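You operate a simulated robot arm through the tools that you are given. There is no shell and no other tool. Be economical: measure what you need, move in short steps, check, and stop when the job is done.

You run a simulated two-armed robot. Do the job below in one go: nothing can be reset, and whatever is moved stays where it is left.

## Task
Start the green welder on MIG and set it to the job card.

It is judged by the outcome, as a careful person would: the job done as asked, and still so three seconds after it is handed in. It fails if anything else is knocked over, pushed out of place, dropped, spilled or broken.

## Robot
Two 7-joint arms with two-finger parallel grippers on one trunk, on a base that drives. Base frame: it is fixed to the floor where the robot stands at the start and does not move with it; the origin is under the middle of the robot, x ahead of it, y to its left, z up. Lengths are in mm, angles in rad, forces in N, time in s.
The left shoulder is at the start at [30, 119, 860], the right one opposite. With the tool pointing down near the work surface each hand reaches from about 260 to 680 mm from the robot's upright axis, wherever it stands, measured 20 degrees to its own side. Places, roughly: blue keeper lever [600, 300, 900]; cylinder handwheel [1200, 300, 900]; grey-ball collar [300, 200, 300]; orange pressure lever [500, 200, 900]; polarity switch [400, 0, 400]; process switch [400, 0, 500]; red-ball collar [500, -100, 400]; voltage dial [300, 100, 500]; welder power switch [500, -100, 600]; wire speed dial [500, 0, 900]. Payload 3.43 kg a hand.
The tool frame of a hand sits at the grasp point between the pads (the TCP): z along the fingers, y along the line on which they close. The tips reach 30 mm beyond it. Largest opening 94 mm; finger width 28, thickness 10; the body of the gripper, 50 by 96 mm, starts 55 mm behind the TCP.
Orientation is told as [roll, pitch, yaw] about the base's x, y, z axes, in that order, counted from this pose: with the fingers straight down and closing along the base's y, the tool's x points along the base's -x, its y along +y and its z along -z.

## Interface
- The arms move only by the tool move_arm. It takes "left_deltas", "right_deltas" or both (then of equal length, played together; a hand with none holds still); each is a list of rows, each an object of numbers (a shift or turn left out is 0, a gripper value left out holds the last): "ax", "ay", "az": the turn, a rotation vector about the tool's x, y, z in rad; "tx", "ty", "tz": the shift along the tool's x, y, z in mm; "gripper": the gripper command, from -1 (fully open) to 1 (shut), values between in proportion. In form: [{"ax": .., "ay": .., "az": .., "tx": .., "ty": .., "tz": .., "gripper": ..}, ...]. A call has 1 to 20 rows; each row is the pose to reach, as a shift and turn from the pose commanded when the call began, along the tool's axes at that moment. Each row takes 0.2 s and may step no farther than 50 mm and 0.15 rad from the row before; otherwise, or with a gripper value out of range, the whole call is refused. Where a pose cannot be reached the arm comes as near as it can. A force on the tool above 40 N (or 10 N above the force at the start of the call, whichever is more), or a blocked arm, ends the call early, and 0.2 s more pass. The fingers move at their own pace (about 72 mm/s each) and stop on an object; they squeeze with about 23 N. The grip force told is the motor's: it shows also when the fingers shut on nothing. Time passes only in rows, and 0.2 s behind the last, so rows that repeat a pose let the fingers close. It gives the time, the measured TCP pose, the force on the tool (base axes), the opening and the grip force at its end, in the units of the frame above (readings bear some noise), with the torque about the TCP (base axes, N m) and any sound that the robot's microphone picked up.
- Cameras (640 x 400 px; columns grow to the right, rows downward): "scene" is now at [41.6, -20.8, 1566.2]; the picture's right is [-0.10, -1.00, 0.00], its down [-0.85, 0.08, -0.52] and it looks along [0.52, -0.05, -0.85] (base axes); focal length 261 px, centre (320, 200). "left" rides on the left gripper at [76, -14, -102] in its tool frame; the picture's right is [0.18, 0.98, 0.00], its down [-0.75, 0.14, -0.64] and it looks along [-0.63, 0.12, 0.77] (tool axes); focal length 243 px, centre (320, 200). "right" rides on the right gripper at [76, 14, -103] in its tool frame; the picture's right is [-0.18, 0.98, 0.00], its down [-0.75, -0.14, -0.64] and it looks along [-0.63, -0.12, 0.77] (tool axes); focal length 243 px, centre (320, 200). There is no depth. A picture from a camera that has moved, and an enlarged one, comes with that camera's place and axes in the base frame and with its lens. The place of the scene camera against the robot may be out by one fixed shift of up to 25 mm in any direction.
- snapshot(camera): a new picture of that camera. The clock stands still meanwhile.
- lift_body(by): slides the trunk up (or, below 0, down) by that many mm; the arms and the scene camera ride with it, the base frame stays. It gives what a move gives, with no picture.
- drive_base(legs): drives the robot by 1 to 6 legs, each [ahead, turn to the left] in mm and rad, along the robot's own axes; the way and the turn of a leg run together, so that a leg with both is an arc; at most 1500 mm and 3.142 rad a leg. The arms and the cameras ride along, it lands a little off, and it stops where it bumps. It gives what a move gives.
- head_to(pan, tilt): turns the head with the scene camera to pan (to the left, within 2.496 rad either way) and tilt (down, from -0.506 to 1.204), counted from straight ahead of the robot. It gives what a move gives.
- enlarge(camera, box): a new picture of the part [left, top, right, bottom] of that camera's present view, enlarged. The clock stands still meanwhile.
- hand_in(): hands the job in; it is judged then, once.

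Go step by step. Nothing tells you exact positions but the pictures and the camera data: compare them with the known pose of the tool, close in by small moves and look again before you grip or let go. The budget is 120 turns and 88 pictures, counting those below and the enlarged ones. Unless the task says otherwise, let go and move clear before handing in, and close with one line.

The tools are called after "Request:" by a JSON object that holds its "name" and its "arguments". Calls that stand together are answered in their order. move_arm: Moves the arms, as the interface text tells. Its arguments: {"type":"object","properties":{"left_deltas":{"type":"array","items":{"type":"object","properties":{"ax":{"type":"number"},"ay":{"type":"number"},"az":{"type":"number"},"tx":{"type":"number"},"ty":{"type":"number"},"tz":{"type":"number"},"gripper":{"type":"number"}}}},"right_deltas":{"type":"array","items":{"type":"object","properties":{"ax":{"type":"number"},"ay":{"type":"number"},"az":{"type":"number"},"tx":{"type":"number"},"ty":{"type":"number"},"tz":{"type":"number"},"gripper":{"type":"number"}}}}},"required":[]} The other tools are called the same way: lift_body (by) slides the trunk up or down; drive_base (legs) drives the base; head_to (pan, tilt) turns the head that bears the scene camera; snapshot (camera) takes a picture; enlarge (camera, box) takes an enlarged picture of a part of a camera's view; hand_in () hands the job in.

At the start:

```text
time: 0.0
left_position: [333.4, 145.5, 1131.9]
left_tool_rot: [0.0, 0.0, 0.001]
left_ft_force: [-0.3, -0.1, 0.8]
left_wrist_torque: [-0.01, 0.04, 0.01]
left_grip_width: 94.0
left_finger_force: 0.1
right_position: [340.1, -125.5, 1127.6]
right_tool_rot: [-0.001, 0.0, -0.001]
right_ft_force: [-0.3, 0.6, -0.3]
right_wrist_torque: [0.0, 0.03, 0.03]
right_grip_width: 94.0
right_finger_force: 0.2
trunk travel left (down, up): [-125.0, 285.0]
robot x, y, heading: [-0.7, -0.0, -0.006]
head pan, tilt: [-0.096, 1.023]
```

scene: 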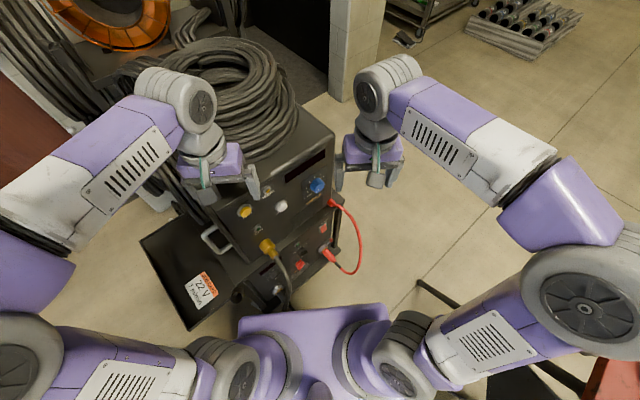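
right: 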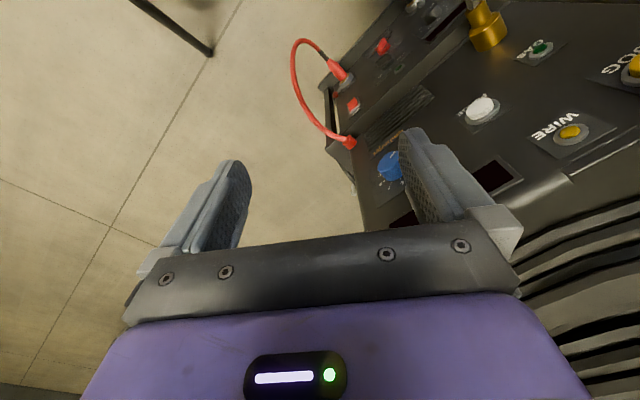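
left: 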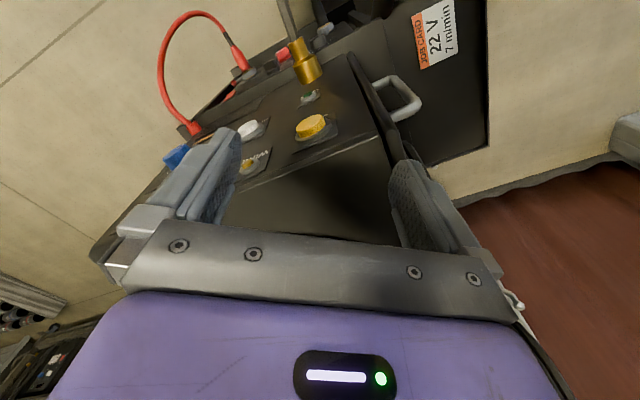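

I see a dark welder ahead with several knobs, and a job card reading 22 V, 7 m/min. I'll enlarge the panel and card to read them.

Request:
{"name": "enlarge", "arguments": {"camera": "scene", "box": [200, 130, 360, 230]}}

Request:
{"name": "enlarge", "arguments": {"camera": "scene", "box": [160, 210, 360, 335]}}

Request:
{"name": "enlarge", "arguments": {"camera": "left", "box": [150, 0, 470, 200]}}

Request:
{"name": "enlarge", "arguments": {"camera": "right", "box": [320, 0, 640, 200]}}

```text
4.00 times, centred on (280, 180) of scene
camera zoom: at [41.6, -20.8, 1566.2], right [-0.1, -1.0, 0.0], down [-0.85, 0.08, -0.52], along [0.52, -0.05, -0.85], focal length 1043 px, centre (480, 280)
```

zoom: 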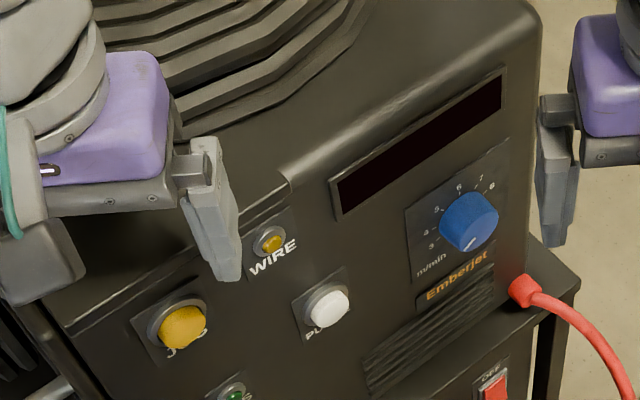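

```text
3.20 times, centred on (260, 272) of scene
camera zoom: at [41.6, -20.8, 1566.2], right [-0.1, -1.0, 0.0], down [-0.85, 0.08, -0.52], along [0.52, -0.05, -0.85], focal length 835 px, centre (512, -32)
```

zoom: 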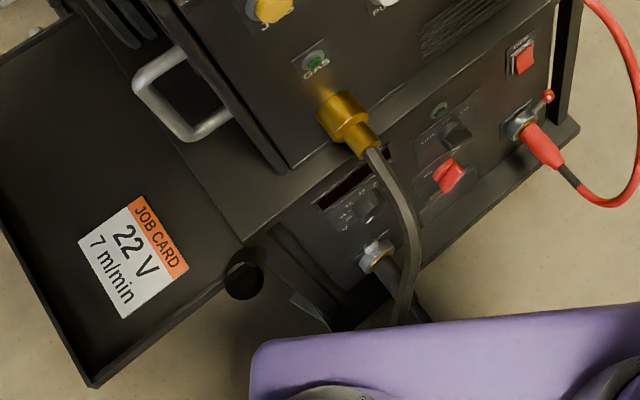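

```text
2.00 times, centred on (310, 100) of left
camera zoom: at [256.6, 131.0, 1235.1], right [-0.18, 0.98, 0.0], down [0.75, 0.14, 0.64], along [0.63, 0.12, -0.77], focal length 485 px, centre (340, 400)
```

zoom: 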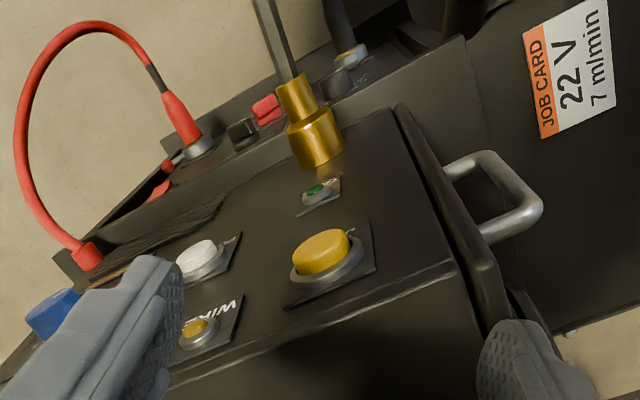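

```text
2.00 times, centred on (480, 100) of right
camera zoom: at [265.6, -111.3, 1229.8], right [0.18, 0.98, 0.0], down [0.75, -0.14, 0.64], along [0.63, -0.12, -0.77], focal length 485 px, centre (0, 400)
```

zoom: 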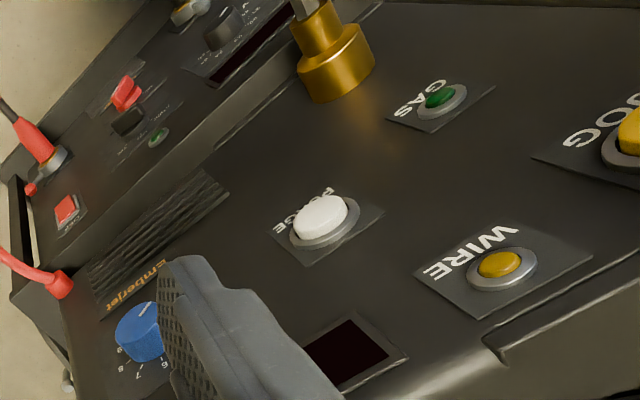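

The feeder (Emberjet) sits on a power source below; I don't yet see green. I'll look around for other welders, labels and the cylinder.

Request:
{"name": "head_to", "arguments": {"pan": 0.4, "tilt": 0.55}}

Request:
{"name": "snapshot", "arguments": {"camera": "scene"}}

Request:
{"name": "head_to", "arguments": {"pan": -0.7, "tilt": 0.6}}

Request:
{"name": "snapshot", "arguments": {"camera": "scene"}}

```text
time: 0.9
left_position: [331.9, 145.0, 1131.8]
left_tool_rot: [-0.001, -0.001, -0.001]
left_ft_force: [0.0, 0.2, -0.1]
left_wrist_torque: [-0.01, 0.0, 0.0]
left_grip_width: 94.0
left_finger_force: 0.1
right_position: [340.7, -125.5, 1127.2]
right_tool_rot: [0.001, -0.001, 0.0]
right_ft_force: [-0.8, 0.1, -0.2]
right_wrist_torque: [-0.03, 0.0, 0.0]
right_grip_width: 94.0
right_finger_force: 0.0
trunk travel left (down, up): [-125.0, 285.0]
robot x, y, heading: [1.2, -0.0, 0.001]
head pan, tilt: [0.4, 0.55]
```

```text
80 pictures are left
camera scene: at [56.5, 20.6, 1604.2], right [0.39, -0.92, 0.0], down [-0.48, -0.2, -0.85], along [0.79, 0.33, -0.52], focal length 261 px, centre (320, 200)
```

scene: 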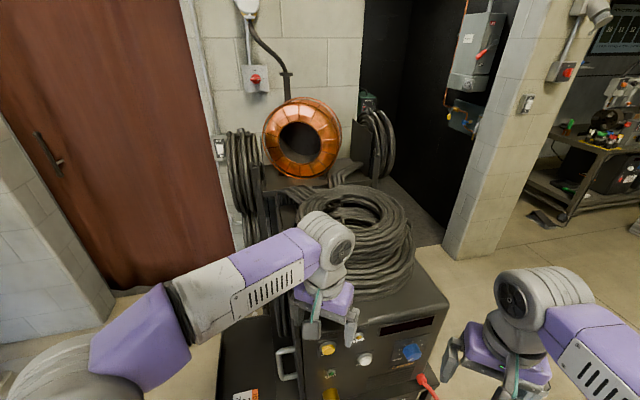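

```text
time: 2.3
left_position: [332.4, 146.2, 1132.1]
left_tool_rot: [-0.001, -0.001, 0.001]
left_ft_force: [-0.1, 0.7, 0.4]
left_wrist_torque: [-0.02, 0.02, 0.0]
left_grip_width: 94.1
left_finger_force: 0.0
right_position: [341.7, -126.5, 1127.9]
right_tool_rot: [0.001, -0.001, 0.0]
right_ft_force: [-0.2, -0.1, 0.8]
right_wrist_torque: [0.01, 0.0, 0.04]
right_grip_width: 93.7
right_finger_force: 0.0
trunk travel left (down, up): [-125.0, 285.0]
robot x, y, heading: [-0.2, 1.9, 0.002]
head pan, tilt: [-0.7, 0.6]
```

```text
79 pictures are left
camera scene: at [41.4, -71.2, 1599.8], right [-0.64, -0.77, 0.0], down [-0.43, 0.36, -0.83], along [0.63, -0.53, -0.56], focal length 261 px, centre (320, 200)
```

scene: 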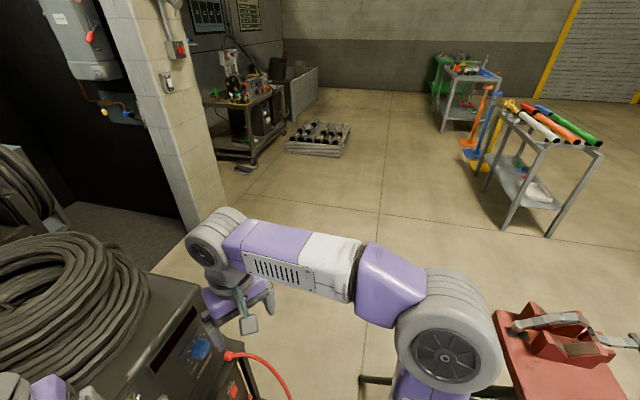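

The feeder + power source ahead is the welder; the gas cylinder is behind it. I'll swing the left arm out to the left to view the feeder's left side, where the pressure lever should be.

Request:
{"name": "move_arm", "arguments": {"left_deltas": [{"ty": 45, "az": 0.14}, {"ty": 90, "az": 0.28}, {"ty": 135, "az": 0.42}, {"ty": 180, "az": 0.56}, {"ty": 225, "az": 0.7}, {"ty": 270, "az": 0.84}, {"ty": 300, "az": 0.95}]}}

Request:
{"name": "head_to", "arguments": {"pan": 0.25, "tilt": 0.95}}

Request:
{"name": "snapshot", "arguments": {"camera": "left"}}

Request:
{"name": "snapshot", "arguments": {"camera": "scene"}}

```text
time: 3.9
left_position: [334.6, 448.3, 1135.4]
left_tool_rot: [0.001, 0.0, -0.951]
left_ft_force: [-0.4, 0.1, -0.5]
left_wrist_torque: [0.04, -0.01, -0.01]
left_grip_width: 93.8
left_finger_force: 0.1
right_position: [341.2, -124.5, 1128.7]
right_tool_rot: [0.001, 0.0, 0.001]
right_ft_force: [0.8, -0.6, 0.3]
right_wrist_torque: [0.02, 0.01, -0.02]
right_grip_width: 93.9
right_finger_force: 0.0
trunk travel left (down, up): [-125.0, 285.0]
robot x, y, heading: [-0.8, 1.8, -0.004]
head pan, tilt: [-0.7, 0.6]
```

```text
time: 5.1
left_position: [333.9, 446.6, 1134.6]
left_tool_rot: [-0.001, 0.0, -0.949]
left_ft_force: [0.3, 0.3, -0.4]
left_wrist_torque: [0.02, 0.0, -0.01]
left_grip_width: 94.1
left_finger_force: 0.0
right_position: [341.4, -126.0, 1126.4]
right_tool_rot: [0.0, 0.0, -0.001]
right_ft_force: [0.3, -0.2, 0.7]
right_wrist_torque: [0.0, 0.03, 0.0]
right_grip_width: 94.2
right_finger_force: 0.0
trunk travel left (down, up): [-125.0, 285.0]
robot x, y, heading: [0.3, -1.4, 0.004]
head pan, tilt: [0.25, 0.949]
```

```text
78 pictures are left
camera left: at [277.5, 500.1, 1236.9], right [0.69, 0.72, 0.0], down [0.55, -0.53, 0.64], along [0.46, -0.44, -0.77], focal length 243 px, centre (320, 200)
```

left: 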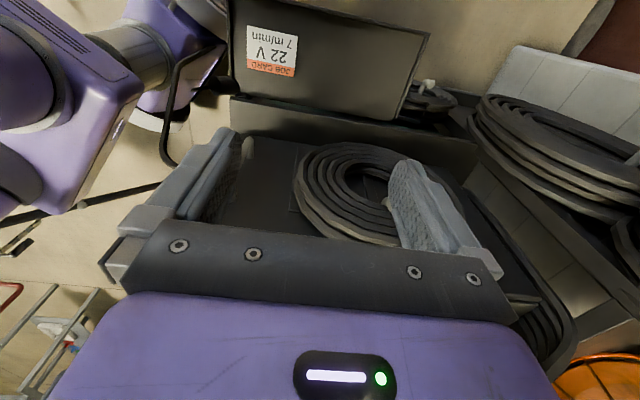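

```text
77 pictures are left
camera scene: at [44.2, 3.6, 1571.4], right [0.25, -0.97, 0.0], down [-0.79, -0.2, -0.58], along [0.56, 0.14, -0.81], focal length 261 px, centre (320, 200)
```

scene: 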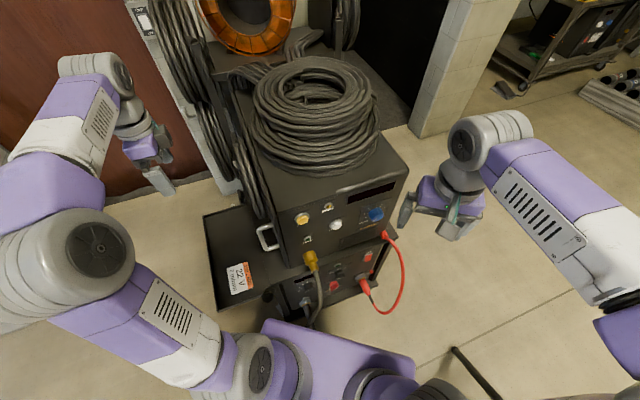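

I need a more horizontal look at the feeder's left side; I'll lower the left hand and pitch it up.

Request:
{"name": "move_arm", "arguments": {"left_deltas": [{"tz": 25, "ay": -0.12}, {"tz": 50, "ay": -0.24}, {"tz": 75, "ay": -0.36}, {"tz": 100, "ay": -0.48}, {"tz": 120, "ay": -0.6, "az": 0.1}, {"tz": 120, "ay": -0.6, "az": 0.2}]}}

Request:
{"name": "snapshot", "arguments": {"camera": "left"}}

```text
refused: row 5 steps farther than a row can; nothing moved
```

```text
76 pictures are left
camera left: at [277.5, 500.1, 1236.9], right [0.69, 0.72, 0.0], down [0.55, -0.53, 0.64], along [0.46, -0.44, -0.77], focal length 243 px, centre (320, 200)
```

left: 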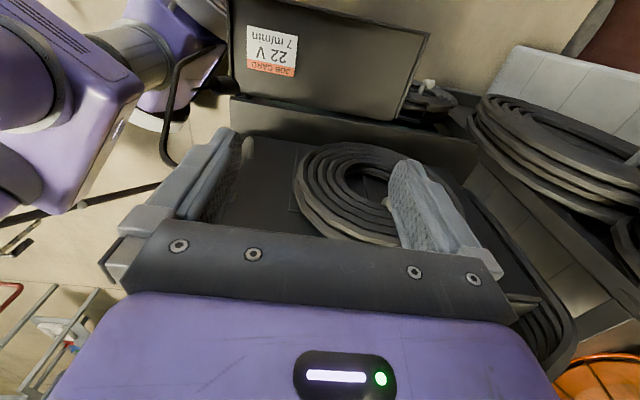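

Request:
{"name": "move_arm", "arguments": {"left_deltas": [{"tz": 25, "ay": -0.12}, {"tz": 50, "ay": -0.24}, {"tz": 75, "ay": -0.36}, {"tz": 100, "ay": -0.48}, {"tz": 130, "ay": -0.55}, {"tz": 170, "ay": -0.6}]}}

Request:
{"name": "snapshot", "arguments": {"camera": "left"}}

```text
time: 6.5
left_position: [332.9, 444.7, 958.3]
left_tool_rot: [0.0, -0.602, -0.952]
left_ft_force: [0.2, 0.3, -0.4]
left_wrist_torque: [-0.01, -0.03, 0.01]
left_grip_width: 94.0
left_finger_force: 0.1
right_position: [340.5, -125.6, 1127.6]
right_tool_rot: [0.001, 0.001, 0.001]
right_ft_force: [-0.2, 0.1, -0.9]
right_wrist_torque: [-0.03, -0.01, 0.02]
right_grip_width: 94.1
right_finger_force: 0.1
trunk travel left (down, up): [-125.0, 285.0]
robot x, y, heading: [-1.8, -2.5, 0.002]
head pan, tilt: [0.25, 0.949]
```

```text
75 pictures are left
camera left: at [250.4, 533.9, 1001.2], right [0.71, 0.69, -0.1], down [0.26, -0.13, 0.96], along [0.65, -0.71, -0.28], focal length 243 px, centre (320, 200)
```

left: 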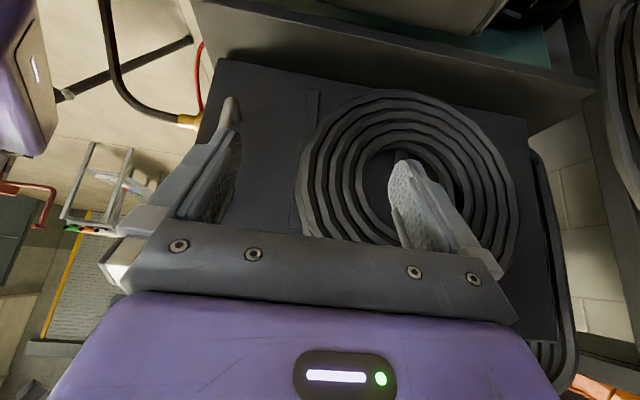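

The left side carries a closed door with a coiled hose; the lower cabinet side is teal-green. Now I'll read the lower panel closely.

Request:
{"name": "enlarge", "arguments": {"camera": "scene", "box": [270, 240, 400, 321]}}

Request:
{"name": "enlarge", "arguments": {"camera": "scene", "box": [230, 180, 400, 286]}}

```text
4.92 times, centred on (335, 280) of scene
camera zoom: at [44.6, 4.4, 1571.4], right [0.25, -0.97, 0.0], down [-0.79, -0.2, -0.58], along [0.56, 0.14, -0.81], focal length 1284 px, centre (246, -196)
```

zoom: 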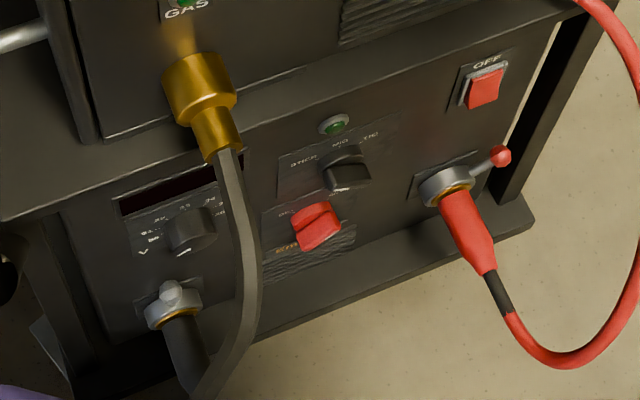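

```text
3.76 times, centred on (315, 233) of scene
camera zoom: at [44.6, 4.4, 1571.4], right [0.25, -0.97, 0.0], down [-0.79, -0.2, -0.58], along [0.56, 0.14, -0.81], focal length 982 px, centre (339, 76)
```

zoom: 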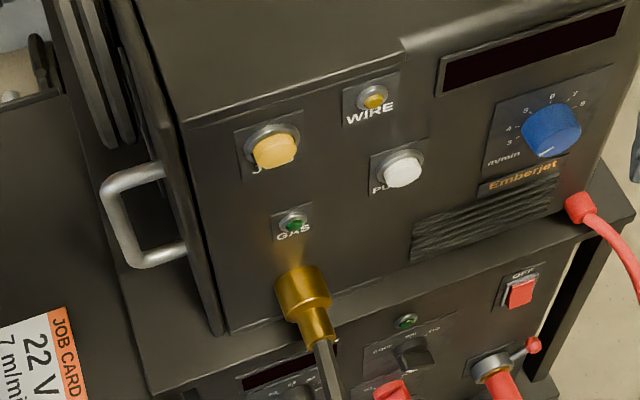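

The lower panel has: power switch (OFF), STICK/MIG/TIG process switch, red polarity switch, black voltage dial, and two locking collars. I'd like more room, so I check what is behind before backing up.

Request:
{"name": "head_to", "arguments": {"pan": 2.45, "tilt": 0.8}}

Request:
{"name": "snapshot", "arguments": {"camera": "scene"}}

Request:
{"name": "head_to", "arguments": {"pan": -2.3, "tilt": 0.9}}

Request:
{"name": "snapshot", "arguments": {"camera": "scene"}}

```text
time: 8.6
left_position: [331.6, 443.9, 961.3]
left_tool_rot: [0.0, -0.601, -0.95]
left_ft_force: [0.6, 0.6, -0.3]
left_wrist_torque: [0.01, 0.0, -0.02]
left_grip_width: 94.0
left_finger_force: 0.0
right_position: [340.9, -126.5, 1128.8]
right_tool_rot: [-0.001, -0.001, 0.001]
right_ft_force: [0.3, -0.9, -1.2]
right_wrist_torque: [-0.01, 0.04, -0.02]
right_grip_width: 94.0
right_finger_force: 0.1
trunk travel left (down, up): [-125.0, 285.0]
robot x, y, heading: [-2.9, 3.4, 0.001]
head pan, tilt: [2.45, 0.799]
```

```text
72 pictures are left
camera scene: at [-88.4, 37.2, 1582.9], right [0.64, 0.77, 0.0], down [0.55, -0.46, -0.7], along [-0.54, 0.44, -0.72], focal length 261 px, centre (320, 200)
```

scene: 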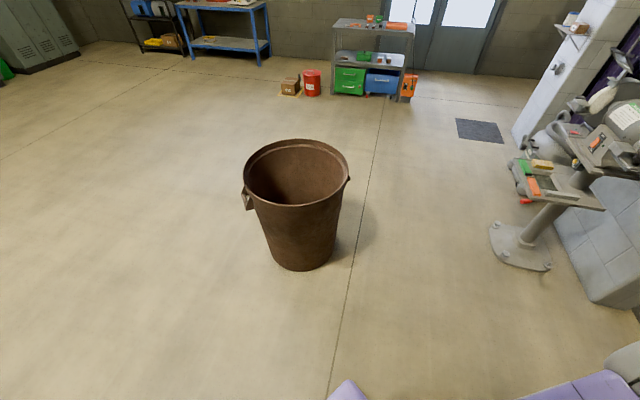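

```text
time: 12.3
left_position: [332.9, 443.9, 960.2]
left_tool_rot: [0.0, -0.601, -0.95]
left_ft_force: [-0.3, 0.7, -0.5]
left_wrist_torque: [0.01, 0.01, 0.02]
left_grip_width: 94.3
left_finger_force: 0.1
right_position: [340.9, -127.2, 1127.2]
right_tool_rot: [0.0, 0.001, -0.001]
right_ft_force: [-0.3, -0.8, 0.1]
right_wrist_torque: [0.01, 0.0, -0.02]
right_grip_width: 93.8
right_finger_force: 0.1
trunk travel left (down, up): [-125.0, 285.0]
robot x, y, heading: [1.8, -3.4, 0.001]
head pan, tilt: [-2.3, 0.901]
```

```text
71 pictures are left
camera scene: at [-76.6, -70.6, 1575.0], right [-0.75, 0.67, 0.0], down [0.52, 0.58, -0.62], along [-0.41, -0.46, -0.78], focal length 261 px, centre (320, 200)
```

scene: 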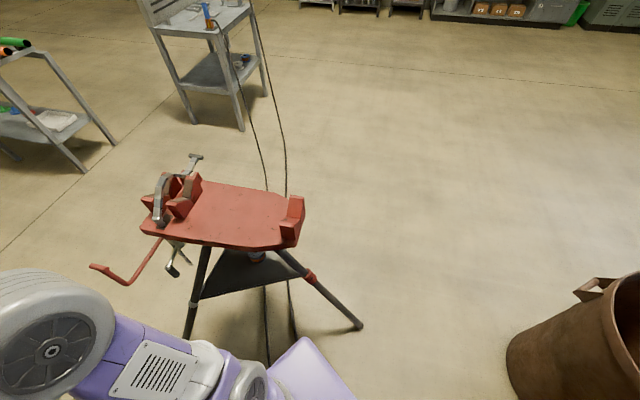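

Behind is free for about 100 mm (a vise leg at roughly [-480, -190]). I'll back up 90 mm and point the head at the panel.

Request:
{"name": "drive_base", "arguments": {"legs": [[-90, 0]]}}

Request:
{"name": "head_to", "arguments": {"pan": 0.0, "tilt": 0.9}}

Request:
{"name": "move_arm", "arguments": {"right_deltas": [{"tx": 45}, {"tx": 80, "tz": 30, "ay": -0.14}, {"tx": 90, "tz": 75, "ay": -0.28}, {"tx": 100, "tz": 120, "ay": -0.42}, {"tx": 110, "tz": 165, "ay": -0.56}, {"tx": 120, "tz": 210, "ay": -0.7}, {"tx": 120, "tz": 255, "ay": -0.84}, {"tx": 120, "tz": 300, "ay": -0.9}]}}

Request:
{"name": "snapshot", "arguments": {"camera": "right"}}

Request:
{"name": "snapshot", "arguments": {"camera": "scene"}}

```text
time: 13.4
left_position: [242.5, 443.9, 961.1]
left_tool_rot: [0.001, -0.602, -0.952]
left_ft_force: [-1.0, -0.7, 0.1]
left_wrist_torque: [0.02, 0.02, 0.04]
left_grip_width: 94.0
left_finger_force: 0.1
right_position: [250.1, -127.0, 1127.4]
right_tool_rot: [0.0, -0.003, -0.003]
right_ft_force: [-0.2, -1.2, 0.0]
right_wrist_torque: [-0.02, -0.06, -0.02]
right_grip_width: 94.1
right_finger_force: 0.1
trunk travel left (down, up): [-125.0, 285.0]
robot x, y, heading: [-91.2, 0.7, 0.002]
head pan, tilt: [-2.3, 0.901]
```

```text
time: 15.6
left_position: [243.8, 443.4, 960.8]
left_tool_rot: [0.0, -0.601, -0.954]
left_ft_force: [0.3, 0.3, -1.2]
left_wrist_torque: [-0.01, 0.01, 0.0]
left_grip_width: 94.0
left_finger_force: 0.1
right_position: [251.2, -125.5, 1128.2]
right_tool_rot: [0.0, -0.001, -0.001]
right_ft_force: [0.0, -0.4, 0.2]
right_wrist_torque: [0.01, 0.04, 0.02]
right_grip_width: 94.0
right_finger_force: 0.0
trunk travel left (down, up): [-125.0, 285.0]
robot x, y, heading: [-91.8, 0.6, -0.001]
head pan, tilt: [0.0, 0.901]
```

```text
time: 17.6
left_position: [242.0, 444.8, 960.3]
left_tool_rot: [0.0, -0.602, -0.953]
left_ft_force: [-1.1, 0.4, 0.7]
left_wrist_torque: [-0.03, -0.01, 0.0]
left_grip_width: 93.9
left_finger_force: 0.0
right_position: [298.8, -6.2, 899.0]
right_tool_rot: [0.66, -1.239, -0.748]
right_ft_force: [-0.3, -0.2, 0.9]
right_wrist_torque: [0.02, 0.01, 0.0]
right_grip_width: 93.8
right_finger_force: 0.1
right hand out of reach, approached as far as the arm can: row 4, 5, 6, 7, 8
trunk travel left (down, up): [-125.0, 285.0]
robot x, y, heading: [-89.0, 1.4, -0.003]
head pan, tilt: [0.0, 0.901]
stopped in row 8 (right hand): the arm was blocked; the commanded pose is now the measured one
```

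```text
70 pictures are left
camera right: at [184.1, 31.0, 856.3], right [0.15, 0.92, 0.37], down [-0.46, -0.27, 0.85], along [0.88, -0.3, 0.38], focal length 243 px, centre (320, 200)
```

right: 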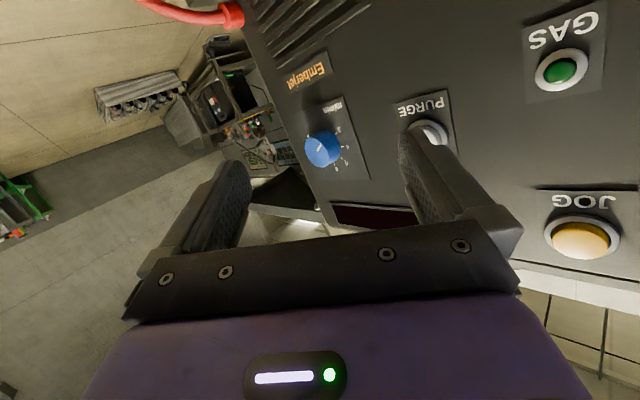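

```text
69 pictures are left
camera scene: at [-42.3, -12.3, 1575.1], right [0.0, -1.0, 0.0], down [-0.78, 0.0, -0.62], along [0.62, 0.0, -0.78], focal length 261 px, centre (320, 200)
```

scene: 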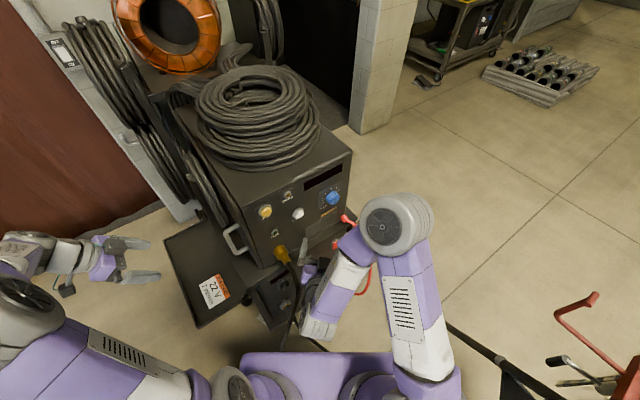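

The right hand points nearly forward now at [299, -6, 899]. I'll shift it right and down to see the lower panel.

Request:
{"name": "move_arm", "arguments": {"right_deltas": [{"tx": -10, "ty": -45, "tz": 2}, {"tx": -20, "ty": -90, "tz": 5}, {"tx": -31, "ty": -136, "tz": 8}, {"tx": 16, "ty": -146, "tz": 20}, {"tx": 63, "ty": -156, "tz": 33}, {"tx": 110, "ty": -166, "tz": 45}, {"tx": 157, "ty": -176, "tz": 58}]}}

Request:
{"name": "snapshot", "arguments": {"camera": "right"}}

```text
time: 19.2
left_position: [243.3, 442.8, 960.5]
left_tool_rot: [0.0, -0.598, -0.956]
left_ft_force: [0.0, 0.0, 0.1]
left_wrist_torque: [0.0, 0.0, -0.01]
left_grip_width: 93.8
left_finger_force: 0.1
right_position: [309.0, -74.8, 752.3]
right_tool_rot: [0.598, -1.238, -0.709]
right_ft_force: [-0.8, -0.2, 0.4]
right_wrist_torque: [-0.01, 0.0, -0.01]
right_grip_width: 94.2
right_finger_force: 0.0
right hand out of reach, approached as far as the arm can: row 1, 2, 3, 4, 5, 6, 7
trunk travel left (down, up): [-125.0, 285.0]
robot x, y, heading: [-82.7, -1.2, 0.001]
head pan, tilt: [0.0, 0.901]
```

```text
68 pictures are left
camera right: at [194.3, -34.7, 711.6], right [0.18, 0.92, 0.35], down [-0.45, -0.24, 0.86], along [0.88, -0.31, 0.37], focal length 243 px, centre (320, 200)
```

right: 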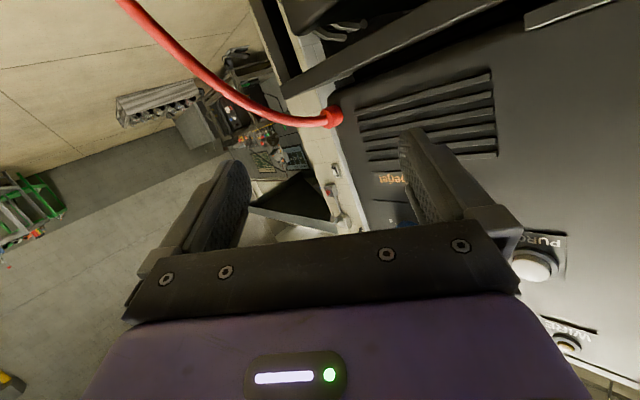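

The arm was too folded there. I'll reach further forward with the fingers squared to the panel (turned about 0.32 rad left), staying clear of the red cable loop on the right.

Request:
{"name": "move_arm", "arguments": {"right_deltas": [{"tx": 7, "tz": 21, "ax": -0.084, "ay": -0.045, "az": -0.048}, {"tx": 14, "tz": 42, "ax": -0.168, "ay": -0.09, "az": -0.096}, {"tx": 20, "tz": 62, "ax": -0.252, "ay": -0.135, "az": -0.144}, {"tx": 27, "tz": 82, "ax": -0.336, "ay": -0.18, "az": -0.192}, {"tx": 34, "tz": 103, "ax": -0.421, "ay": -0.227, "az": -0.238}]}}

Request:
{"name": "snapshot", "arguments": {"camera": "right"}}

Request:
{"name": "snapshot", "arguments": {"camera": "scene"}}

```text
time: 20.4
left_position: [244.1, 443.7, 960.0]
left_tool_rot: [0.0, -0.602, -0.953]
left_ft_force: [0.1, 0.5, 0.2]
left_wrist_torque: [0.0, 0.02, 0.03]
left_grip_width: 93.7
left_finger_force: 0.0
right_position: [355.2, 61.0, 716.7]
right_tool_rot: [-1.427, -1.537, 1.673]
right_ft_force: [0.3, -0.3, 0.2]
right_wrist_torque: [0.01, -0.01, 0.01]
right_grip_width: 93.9
right_finger_force: 0.0
right hand out of reach, approached as far as the arm can: row 1, 2, 3, 4, 5
trunk travel left (down, up): [-125.0, 285.0]
robot x, y, heading: [-88.2, 0.4, -0.003]
head pan, tilt: [0.0, 0.901]
```

```text
67 pictures are left
camera right: at [253.8, 48.0, 640.6], right [-0.24, 0.96, 0.15], down [-0.59, -0.27, 0.76], along [0.77, 0.09, 0.63], focal length 243 px, centre (320, 200)
```

right: 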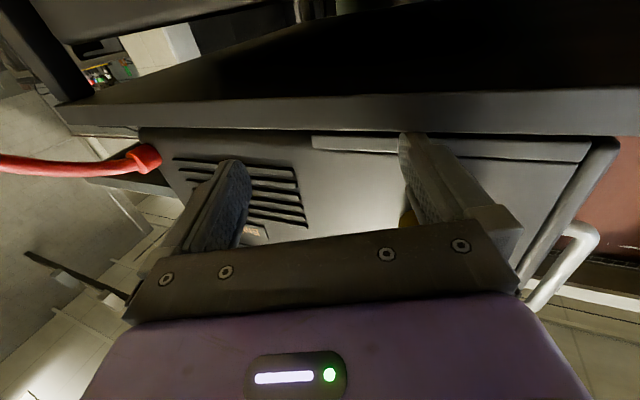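

```text
66 pictures are left
camera scene: at [-39.8, -13.9, 1575.0], right [0.0, -1.0, 0.0], down [-0.78, 0.0, -0.62], along [0.62, 0.0, -0.78], focal length 261 px, centre (320, 200)
```

scene: 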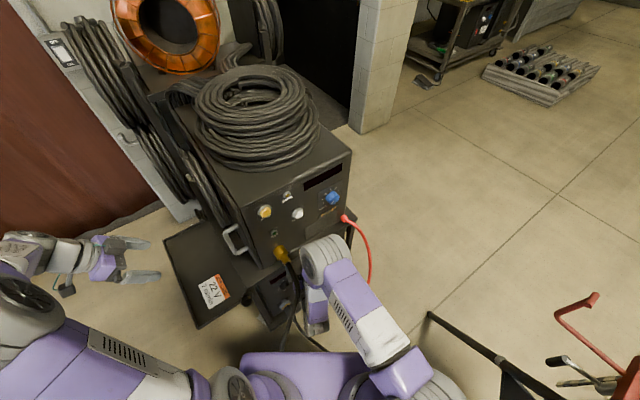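

The hand settled left of where I wanted because the arm is too cramped near the body. I'll lift it up and clear, then lower the trunk and back off more for a straighter arm.

Request:
{"name": "move_arm", "arguments": {"right_deltas": [{"tz": -45}, {"tx": -20, "tz": -58, "ty": 5}, {"tx": -65, "tz": -58, "ty": 10}, {"tx": -110, "tz": -58, "ty": 15}, {"tx": -155, "tz": -58, "ty": 15}, {"tx": -200, "tz": -58, "ty": 15}, {"tx": -250, "tz": -58, "ty": 15}]}}

Request:
{"name": "head_to", "arguments": {"pan": -2.45, "tilt": 1.2}}

Request:
{"name": "snapshot", "arguments": {"camera": "scene"}}

```text
time: 21.2
left_position: [242.6, 442.5, 960.5]
left_tool_rot: [0.0, -0.6, -0.956]
left_ft_force: [0.2, 0.1, 0.6]
left_wrist_torque: [0.02, -0.03, 0.03]
left_grip_width: 93.8
left_finger_force: 0.0
right_position: [298.9, 64.0, 768.9]
right_tool_rot: [-0.848, -1.516, 1.101]
right_ft_force: [2.6, 5.3, -2.6]
right_wrist_torque: [-0.2, 0.1, 0.0]
right_grip_width: 94.1
right_finger_force: 0.0
right hand out of reach, approached as far as the arm can: row 1, 2, 3
trunk travel left (down, up): [-125.0, 285.0]
robot x, y, heading: [-87.7, 0.6, 0.002]
head pan, tilt: [0.0, 0.901]
stopped in row 4 (right hand): the force on the tool passed its limit at 57 N (the readings are from after the stop); the commanded pose is now the measured one
```

```text
time: 23.4
left_position: [244.9, 444.1, 960.1]
left_tool_rot: [0.0, -0.601, -0.953]
left_ft_force: [-0.7, 0.0, -0.6]
left_wrist_torque: [0.0, -0.03, 0.02]
left_grip_width: 94.1
left_finger_force: 0.0
right_position: [299.9, 64.3, 769.9]
right_tool_rot: [-0.842, -1.514, 1.099]
right_ft_force: [-2.2, 0.9, -3.3]
right_wrist_torque: [-0.2, 0.04, 0.11]
right_grip_width: 94.4
right_finger_force: 0.1
trunk travel left (down, up): [-125.0, 285.0]
robot x, y, heading: [-90.1, -2.6, 0.001]
head pan, tilt: [-2.45, 1.201]
```

```text
65 pictures are left
camera scene: at [-158.8, -49.5, 1555.2], right [-0.64, 0.77, 0.0], down [0.72, 0.59, -0.36], along [-0.28, -0.23, -0.93], focal length 261 px, centre (320, 200)
```

scene: 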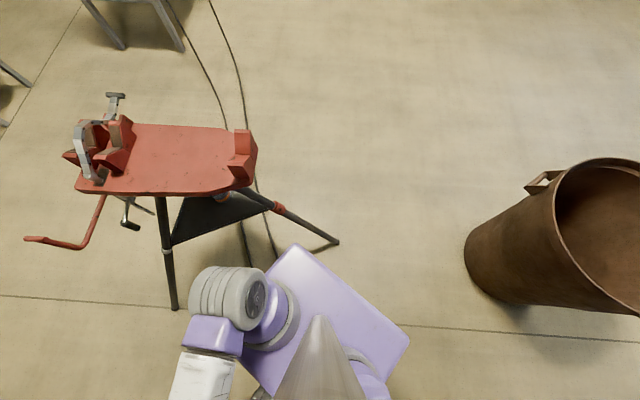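

Vise leg is at about [-486, -178] and the base's rear edge at about x = -275, so I can back another ~130 mm. First I check what the right hand touched.

Request:
{"name": "head_to", "arguments": {"pan": 0.1, "tilt": 1.0}}

Request:
{"name": "snapshot", "arguments": {"camera": "right"}}

Request:
{"name": "snapshot", "arguments": {"camera": "scene"}}

```text
time: 25.7
left_position: [243.4, 443.5, 960.8]
left_tool_rot: [0.002, -0.599, -0.953]
left_ft_force: [-0.3, 0.5, 1.1]
left_wrist_torque: [0.0, -0.02, 0.0]
left_grip_width: 94.0
left_finger_force: 0.1
right_position: [300.7, 64.8, 769.5]
right_tool_rot: [-0.846, -1.516, 1.097]
right_ft_force: [-2.6, 1.5, -4.5]
right_wrist_torque: [-0.22, 0.06, 0.18]
right_grip_width: 94.1
right_finger_force: 0.1
trunk travel left (down, up): [-125.0, 285.0]
robot x, y, heading: [-88.0, -0.5, -0.004]
head pan, tilt: [0.099, 1.0]
```

```text
64 pictures are left
camera right: at [196.5, 49.7, 696.8], right [-0.24, 0.96, 0.14], down [-0.57, -0.26, 0.78], along [0.79, 0.11, 0.61], focal length 243 px, centre (320, 200)
```

right: 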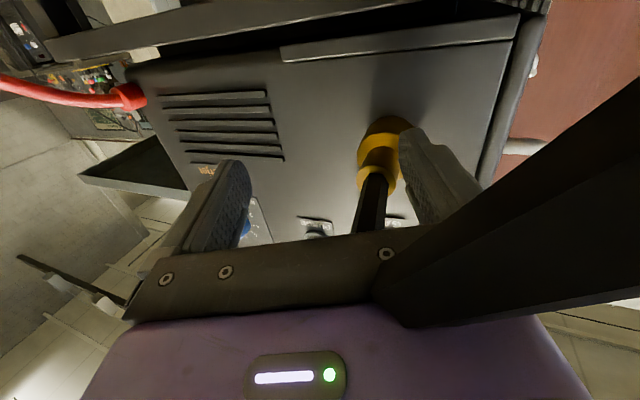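

```text
63 pictures are left
camera scene: at [-46.4, -7.1, 1567.8], right [0.1, -1.0, 0.0], down [-0.84, -0.08, -0.54], along [0.54, 0.05, -0.84], focal length 261 px, centre (320, 200)
```

scene: 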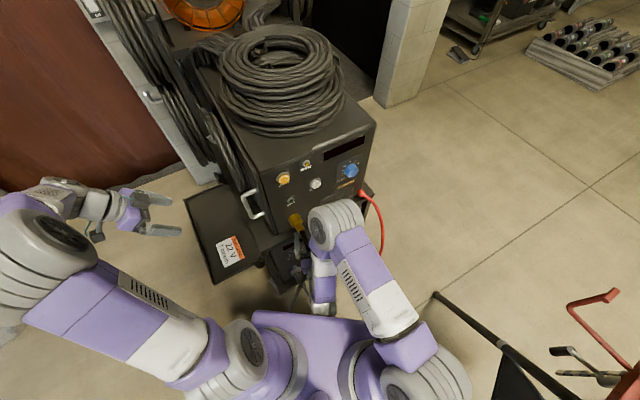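

The torch lead runs between the right fingers and under the palm; the hand snagged it. Driving the base straight back will slide the hand off it.

Request:
{"name": "drive_base", "arguments": {"legs": [[-60, 0]]}}

Request:
{"name": "snapshot", "arguments": {"camera": "right"}}

```text
time: 26.7
left_position: [186.1, 443.3, 961.3]
left_tool_rot: [0.003, -0.603, -0.956]
left_ft_force: [-0.7, 1.0, 0.4]
left_wrist_torque: [-0.01, -0.04, 0.02]
left_grip_width: 94.0
left_finger_force: 0.0
right_position: [240.6, 65.1, 769.9]
right_tool_rot: [-0.865, -1.515, 1.114]
right_ft_force: [0.6, 0.7, -0.8]
right_wrist_torque: [-0.02, 0.03, 0.0]
right_grip_width: 94.2
right_finger_force: 0.1
trunk travel left (down, up): [-125.0, 285.0]
robot x, y, heading: [-146.0, -1.2, 0.001]
head pan, tilt: [0.099, 1.0]
```

```text
62 pictures are left
camera right: at [137.6, 49.4, 697.1], right [-0.24, 0.96, 0.14], down [-0.57, -0.26, 0.78], along [0.79, 0.11, 0.61], focal length 243 px, centre (320, 200)
```

right: 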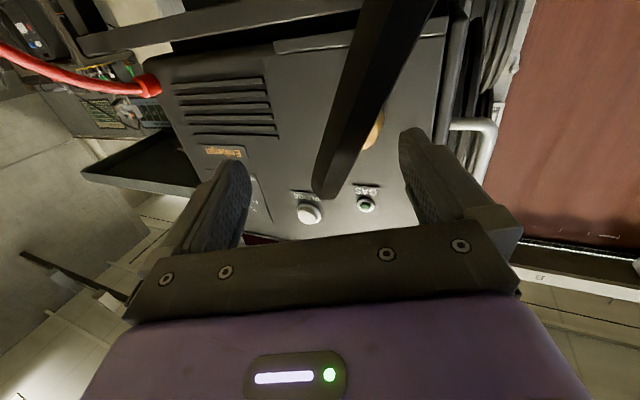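

Free of the lead now (no force). Back another 65 mm.

Request:
{"name": "drive_base", "arguments": {"legs": [[-65, 0]]}}

Request:
{"name": "snapshot", "arguments": {"camera": "scene"}}

```text
time: 27.7
left_position: [118.1, 443.9, 960.9]
left_tool_rot: [0.0, -0.603, -0.955]
left_ft_force: [-0.2, 0.5, -0.9]
left_wrist_torque: [-0.03, -0.03, -0.01]
left_grip_width: 94.0
left_finger_force: 0.0
right_position: [174.3, 64.4, 769.9]
right_tool_rot: [-0.869, -1.515, 1.122]
right_ft_force: [0.2, 0.5, 0.0]
right_wrist_torque: [0.0, 0.04, -0.04]
right_grip_width: 93.9
right_finger_force: 0.1
trunk travel left (down, up): [-125.0, 285.0]
robot x, y, heading: [-216.0, 3.3, -0.001]
head pan, tilt: [0.099, 1.0]
```

```text
61 pictures are left
camera scene: at [-173.6, -6.3, 1567.9], right [0.1, -1.0, 0.0], down [-0.84, -0.08, -0.54], along [0.54, 0.05, -0.84], focal length 261 px, centre (320, 200)
```

scene: 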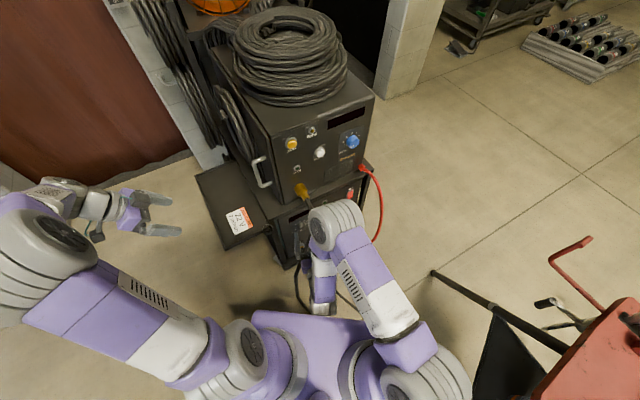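

Now move the right hand right, then forward, away from the lead.

Request:
{"name": "move_arm", "arguments": {"right_deltas": [{"tx": -18, "ty": -40, "tz": -10}, {"tx": -36, "ty": -80, "tz": -20}, {"tx": -54, "ty": -120, "tz": -30}, {"tx": -80, "ty": -155, "tz": -40}, {"tx": -80, "ty": -184, "tz": -46}, {"tx": -80, "ty": -195, "tz": 0}, {"tx": -80, "ty": -206, "tz": 45}, {"tx": -80, "ty": -216, "tz": 85}, {"tx": -80, "ty": -225, "tz": 119}]}}

Request:
{"name": "snapshot", "arguments": {"camera": "right"}}

```text
time: 29.7
left_position: [119.3, 443.7, 960.2]
left_tool_rot: [-0.001, -0.6, -0.955]
left_ft_force: [1.2, 0.1, -1.0]
left_wrist_torque: [0.0, 0.04, 0.0]
left_grip_width: 94.3
left_finger_force: 0.0
right_position: [326.1, 9.0, 867.9]
right_tool_rot: [-0.961, -1.49, 1.12]
right_ft_force: [-0.1, 0.5, -0.4]
right_wrist_torque: [-0.01, 0.01, 0.01]
right_grip_width: 94.0
right_finger_force: 0.1
right hand out of reach, approached as far as the arm can: row 1, 2, 3, 4, 5, 6, 7, 8, 9
trunk travel left (down, up): [-125.0, 285.0]
robot x, y, heading: [-215.2, -1.1, -0.002]
head pan, tilt: [0.099, 1.0]
```

```text
60 pictures are left
camera right: at [220.3, 1.8, 795.1], right [-0.15, 0.98, 0.12], down [-0.58, -0.18, 0.79], along [0.8, 0.05, 0.6], focal length 243 px, centre (320, 200)
```

right: 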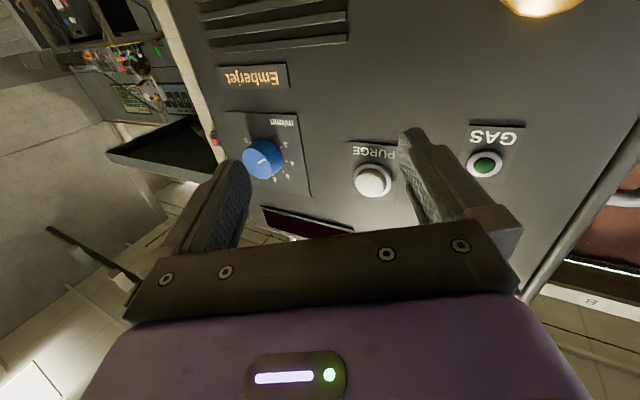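

The arm can't turn that way there yet. I'll ease the tilt and move up to recover a better arm shape, then re-approach.

Request:
{"name": "move_arm", "arguments": {"right_deltas": [{"tx": -20, "ty": -5, "tz": -10, "ax": 0.05, "ay": 0.12}, {"tx": -40, "ty": -12, "tz": -20, "ax": 0.1, "ay": 0.24}, {"tx": -60, "ty": -18, "tz": -30, "ax": 0.15, "ay": 0.36}, {"tx": -97, "ty": -26, "tz": -32, "ax": 0.2, "ay": 0.48}, {"tx": -97, "ty": -26, "tz": -32, "ax": 0.2, "ay": 0.6}]}}

Request:
{"name": "snapshot", "arguments": {"camera": "right"}}

Request:
{"name": "snapshot", "arguments": {"camera": "scene"}}

```text
time: 30.9
left_position: [118.8, 442.2, 961.1]
left_tool_rot: [0.0, -0.6, -0.955]
left_ft_force: [-0.1, -0.4, 0.7]
left_wrist_torque: [0.02, 0.0, 0.02]
left_grip_width: 93.9
left_finger_force: 0.1
right_position: [295.7, -10.2, 969.8]
right_tool_rot: [-0.221, -0.929, 0.15]
right_ft_force: [-0.8, -0.7, 0.0]
right_wrist_torque: [0.02, -0.01, 0.01]
right_grip_width: 94.0
right_finger_force: 0.0
trunk travel left (down, up): [-125.0, 285.0]
robot x, y, heading: [-219.1, 1.8, 0.002]
head pan, tilt: [0.099, 1.0]
```

```text
59 pictures are left
camera right: at [170.0, 6.6, 966.6], right [0.13, 0.99, 0.02], down [-0.07, -0.01, 1.0], along [0.99, -0.13, 0.07], focal length 243 px, centre (320, 200)
```

right: 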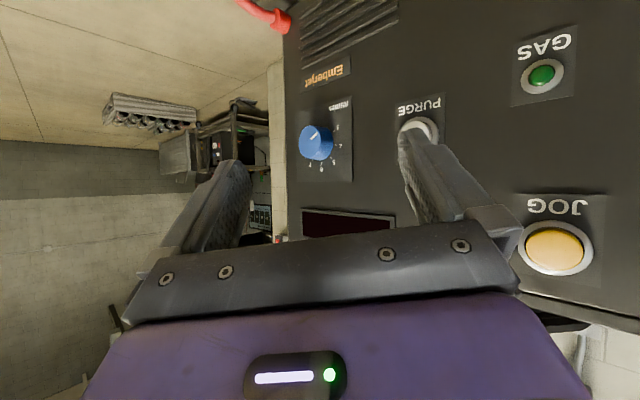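

```text
58 pictures are left
camera scene: at [-171.7, -6.6, 1567.7], right [0.1, -1.0, 0.0], down [-0.84, -0.08, -0.54], along [0.54, 0.05, -0.84], focal length 261 px, centre (320, 200)
```

scene: 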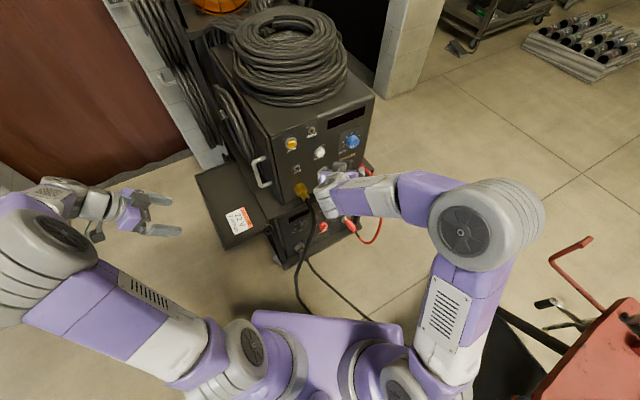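

The hand is well placed now. Shift right 110 mm, clear of the torch lead, then lower the trunk.

Request:
{"name": "move_arm", "arguments": {"right_deltas": [{"tx": 3, "ty": -36, "tz": 3}, {"tx": 7, "ty": -72, "tz": 7}, {"tx": 10, "ty": -109, "tz": 10}]}}

Request:
{"name": "lift_body", "arguments": {"by": -125}}

Request:
{"name": "snapshot", "arguments": {"camera": "right"}}

Request:
{"name": "snapshot", "arguments": {"camera": "scene"}}

```text
time: 31.7
left_position: [118.8, 443.3, 960.3]
left_tool_rot: [0.003, -0.601, -0.954]
left_ft_force: [0.4, 0.8, -0.3]
left_wrist_torque: [-0.01, -0.04, -0.02]
left_grip_width: 93.9
left_finger_force: 0.0
right_position: [295.8, -121.0, 966.8]
right_tool_rot: [-0.222, -0.928, 0.153]
right_ft_force: [1.1, 0.6, -0.1]
right_wrist_torque: [0.02, 0.04, -0.02]
right_grip_width: 94.2
right_finger_force: 0.1
trunk travel left (down, up): [-125.0, 285.0]
robot x, y, heading: [-216.7, 1.8, 0.001]
head pan, tilt: [0.099, 1.0]
```

```text
time: 33.2
left_position: [117.8, 443.5, 836.2]
left_tool_rot: [0.002, -0.602, -0.956]
left_ft_force: [-0.7, -0.2, -0.9]
left_wrist_torque: [0.0, -0.01, 0.02]
left_grip_width: 94.0
left_finger_force: 0.1
right_position: [294.6, -120.2, 842.0]
right_tool_rot: [-0.224, -0.929, 0.153]
right_ft_force: [-0.7, -0.6, 0.8]
right_wrist_torque: [-0.01, -0.03, -0.01]
right_grip_width: 93.9
right_finger_force: 0.0
trunk travel left (down, up): [0.0, 410.0]
robot x, y, heading: [-217.4, -3.1, -0.003]
head pan, tilt: [0.099, 1.0]
```

```text
57 pictures are left
camera right: at [168.6, -102.6, 838.4], right [0.13, 0.99, 0.02], down [-0.08, -0.01, 1.0], along [0.99, -0.14, 0.07], focal length 243 px, centre (320, 200)
```

right: 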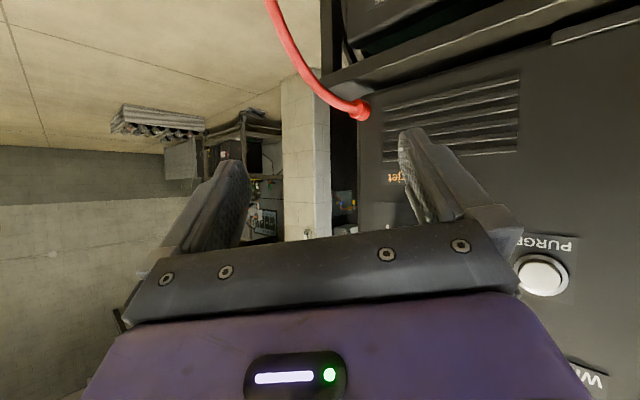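

```text
56 pictures are left
camera scene: at [-172.1, -6.7, 1442.9], right [0.1, -1.0, 0.0], down [-0.84, -0.08, -0.54], along [0.54, 0.05, -0.84], focal length 261 px, centre (320, 200)
```

scene: 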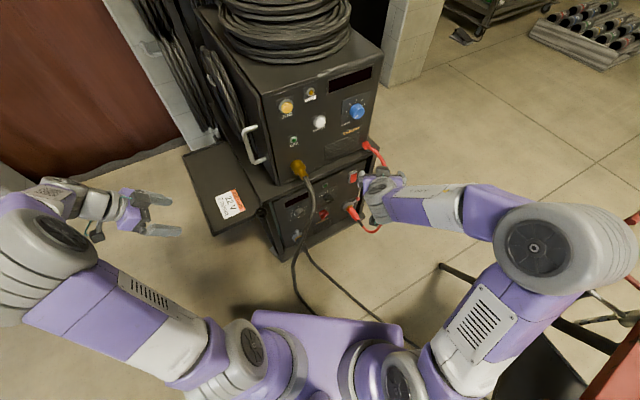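

The scene camera sees the lower panel better now; enlarge it and the feeder dial.

Request:
{"name": "enlarge", "arguments": {"camera": "scene", "box": [265, 160, 385, 235]}}

Request:
{"name": "enlarge", "arguments": {"camera": "scene", "box": [260, 70, 400, 158]}}

```text
5.33 times, centred on (325, 198) of scene
camera zoom: at [-172.1, -6.7, 1442.9], right [0.1, -1.0, 0.0], down [-0.84, -0.08, -0.54], along [0.54, 0.05, -0.84], focal length 1391 px, centre (293, 213)
```

zoom: 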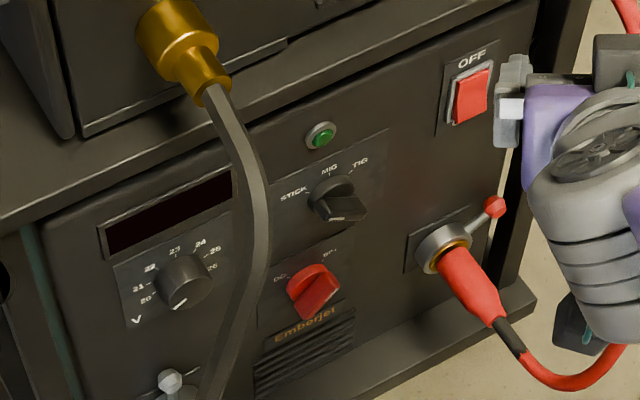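

```text
4.55 times, centred on (330, 114) of scene
camera zoom: at [-172.1, -6.7, 1442.9], right [0.1, -1.0, 0.0], down [-0.84, -0.08, -0.54], along [0.54, 0.05, -0.84], focal length 1186 px, centre (274, 591)
```

zoom: 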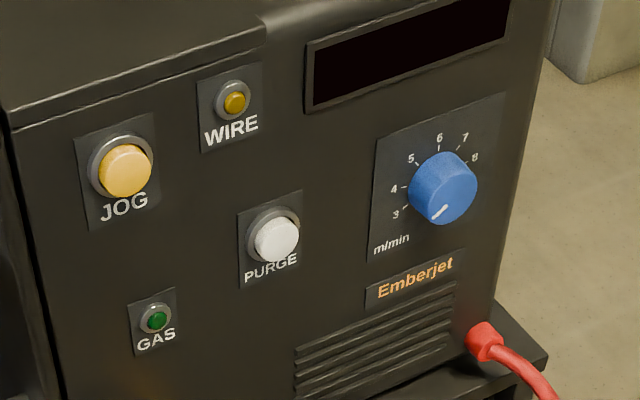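

The panel reads: voltage dial 20–26 V (pointer at minimum), process STICK/MIG/TIG, red polarity switch DC−/DC+, rocker OFF; wire dial 3–8 m/min. Panels face about 0.55 rad to my right, so I'll retract the right hand and turn the base 0.4 left to square up.

Request:
{"name": "move_arm", "arguments": {"right_deltas": [{"tx": -8, "ty": -14, "tz": -36}, {"tx": -16, "ty": -28, "tz": -73}, {"tx": -24, "ty": -42, "tz": -110}, {"tx": -33, "ty": -57, "tz": -147}]}}

Request:
{"name": "drive_base", "arguments": {"legs": [[0, 0.4]]}}

Request:
{"name": "head_to", "arguments": {"pan": -0.3, "tilt": 0.85}}

Request:
{"name": "snapshot", "arguments": {"camera": "scene"}}

```text
time: 34.2
left_position: [118.5, 443.9, 836.2]
left_tool_rot: [0.001, -0.6, -0.955]
left_ft_force: [0.4, 0.3, -0.6]
left_wrist_torque: [0.0, 0.0, -0.02]
left_grip_width: 93.7
left_finger_force: 0.2
right_position: [192.3, -158.9, 961.3]
right_tool_rot: [-0.221, -0.931, 0.154]
right_ft_force: [-0.1, -0.4, -0.1]
right_wrist_torque: [-0.02, -0.01, 0.01]
right_grip_width: 94.1
right_finger_force: 0.0
trunk travel left (down, up): [0.0, 410.0]
robot x, y, heading: [-211.0, 1.0, -0.006]
head pan, tilt: [0.099, 1.0]
```

```text
time: 35.8
left_position: [-74.3, 537.1, 836.3]
left_tool_rot: [0.001, -0.599, -0.568]
left_ft_force: [0.7, 0.1, -0.7]
left_wrist_torque: [-0.03, 0.04, -0.02]
left_grip_width: 94.1
left_finger_force: 0.0
right_position: [224.1, 7.6, 963.1]
right_tool_rot: [-0.223, -0.931, 0.545]
right_ft_force: [0.3, 0.8, 0.4]
right_wrist_torque: [-0.01, -0.01, -0.05]
right_grip_width: 93.8
right_finger_force: 0.1
trunk travel left (down, up): [0.0, 410.0]
robot x, y, heading: [-213.2, -0.2, 0.383]
head pan, tilt: [0.099, 1.0]
```

```text
time: 36.7
left_position: [-73.9, 536.6, 835.9]
left_tool_rot: [0.001, -0.601, -0.566]
left_ft_force: [-0.2, 0.1, 1.1]
left_wrist_torque: [0.02, -0.04, -0.02]
left_grip_width: 94.0
left_finger_force: 0.0
right_position: [223.6, 7.3, 962.8]
right_tool_rot: [-0.22, -0.93, 0.542]
right_ft_force: [-0.1, -0.1, 0.1]
right_wrist_torque: [-0.01, 0.02, -0.04]
right_grip_width: 94.1
right_finger_force: 0.0
trunk travel left (down, up): [0.0, 410.0]
robot x, y, heading: [-215.1, 0.2, 0.389]
head pan, tilt: [-0.3, 0.85]
```

```text
53 pictures are left
camera scene: at [-161.2, -18.0, 1453.9], right [0.09, -1.0, 0.0], down [-0.75, -0.07, -0.66], along [0.66, 0.06, -0.75], focal length 261 px, centre (320, 200)
```

scene: 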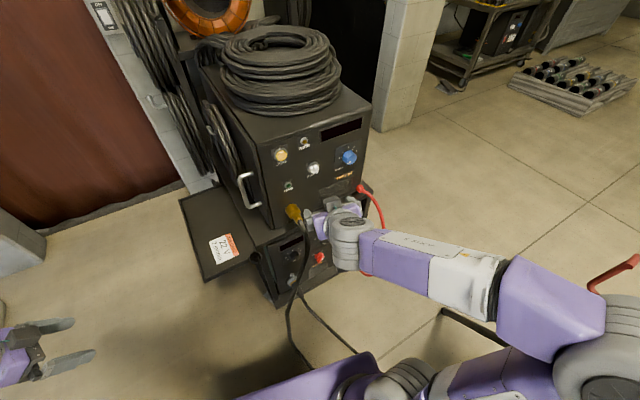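

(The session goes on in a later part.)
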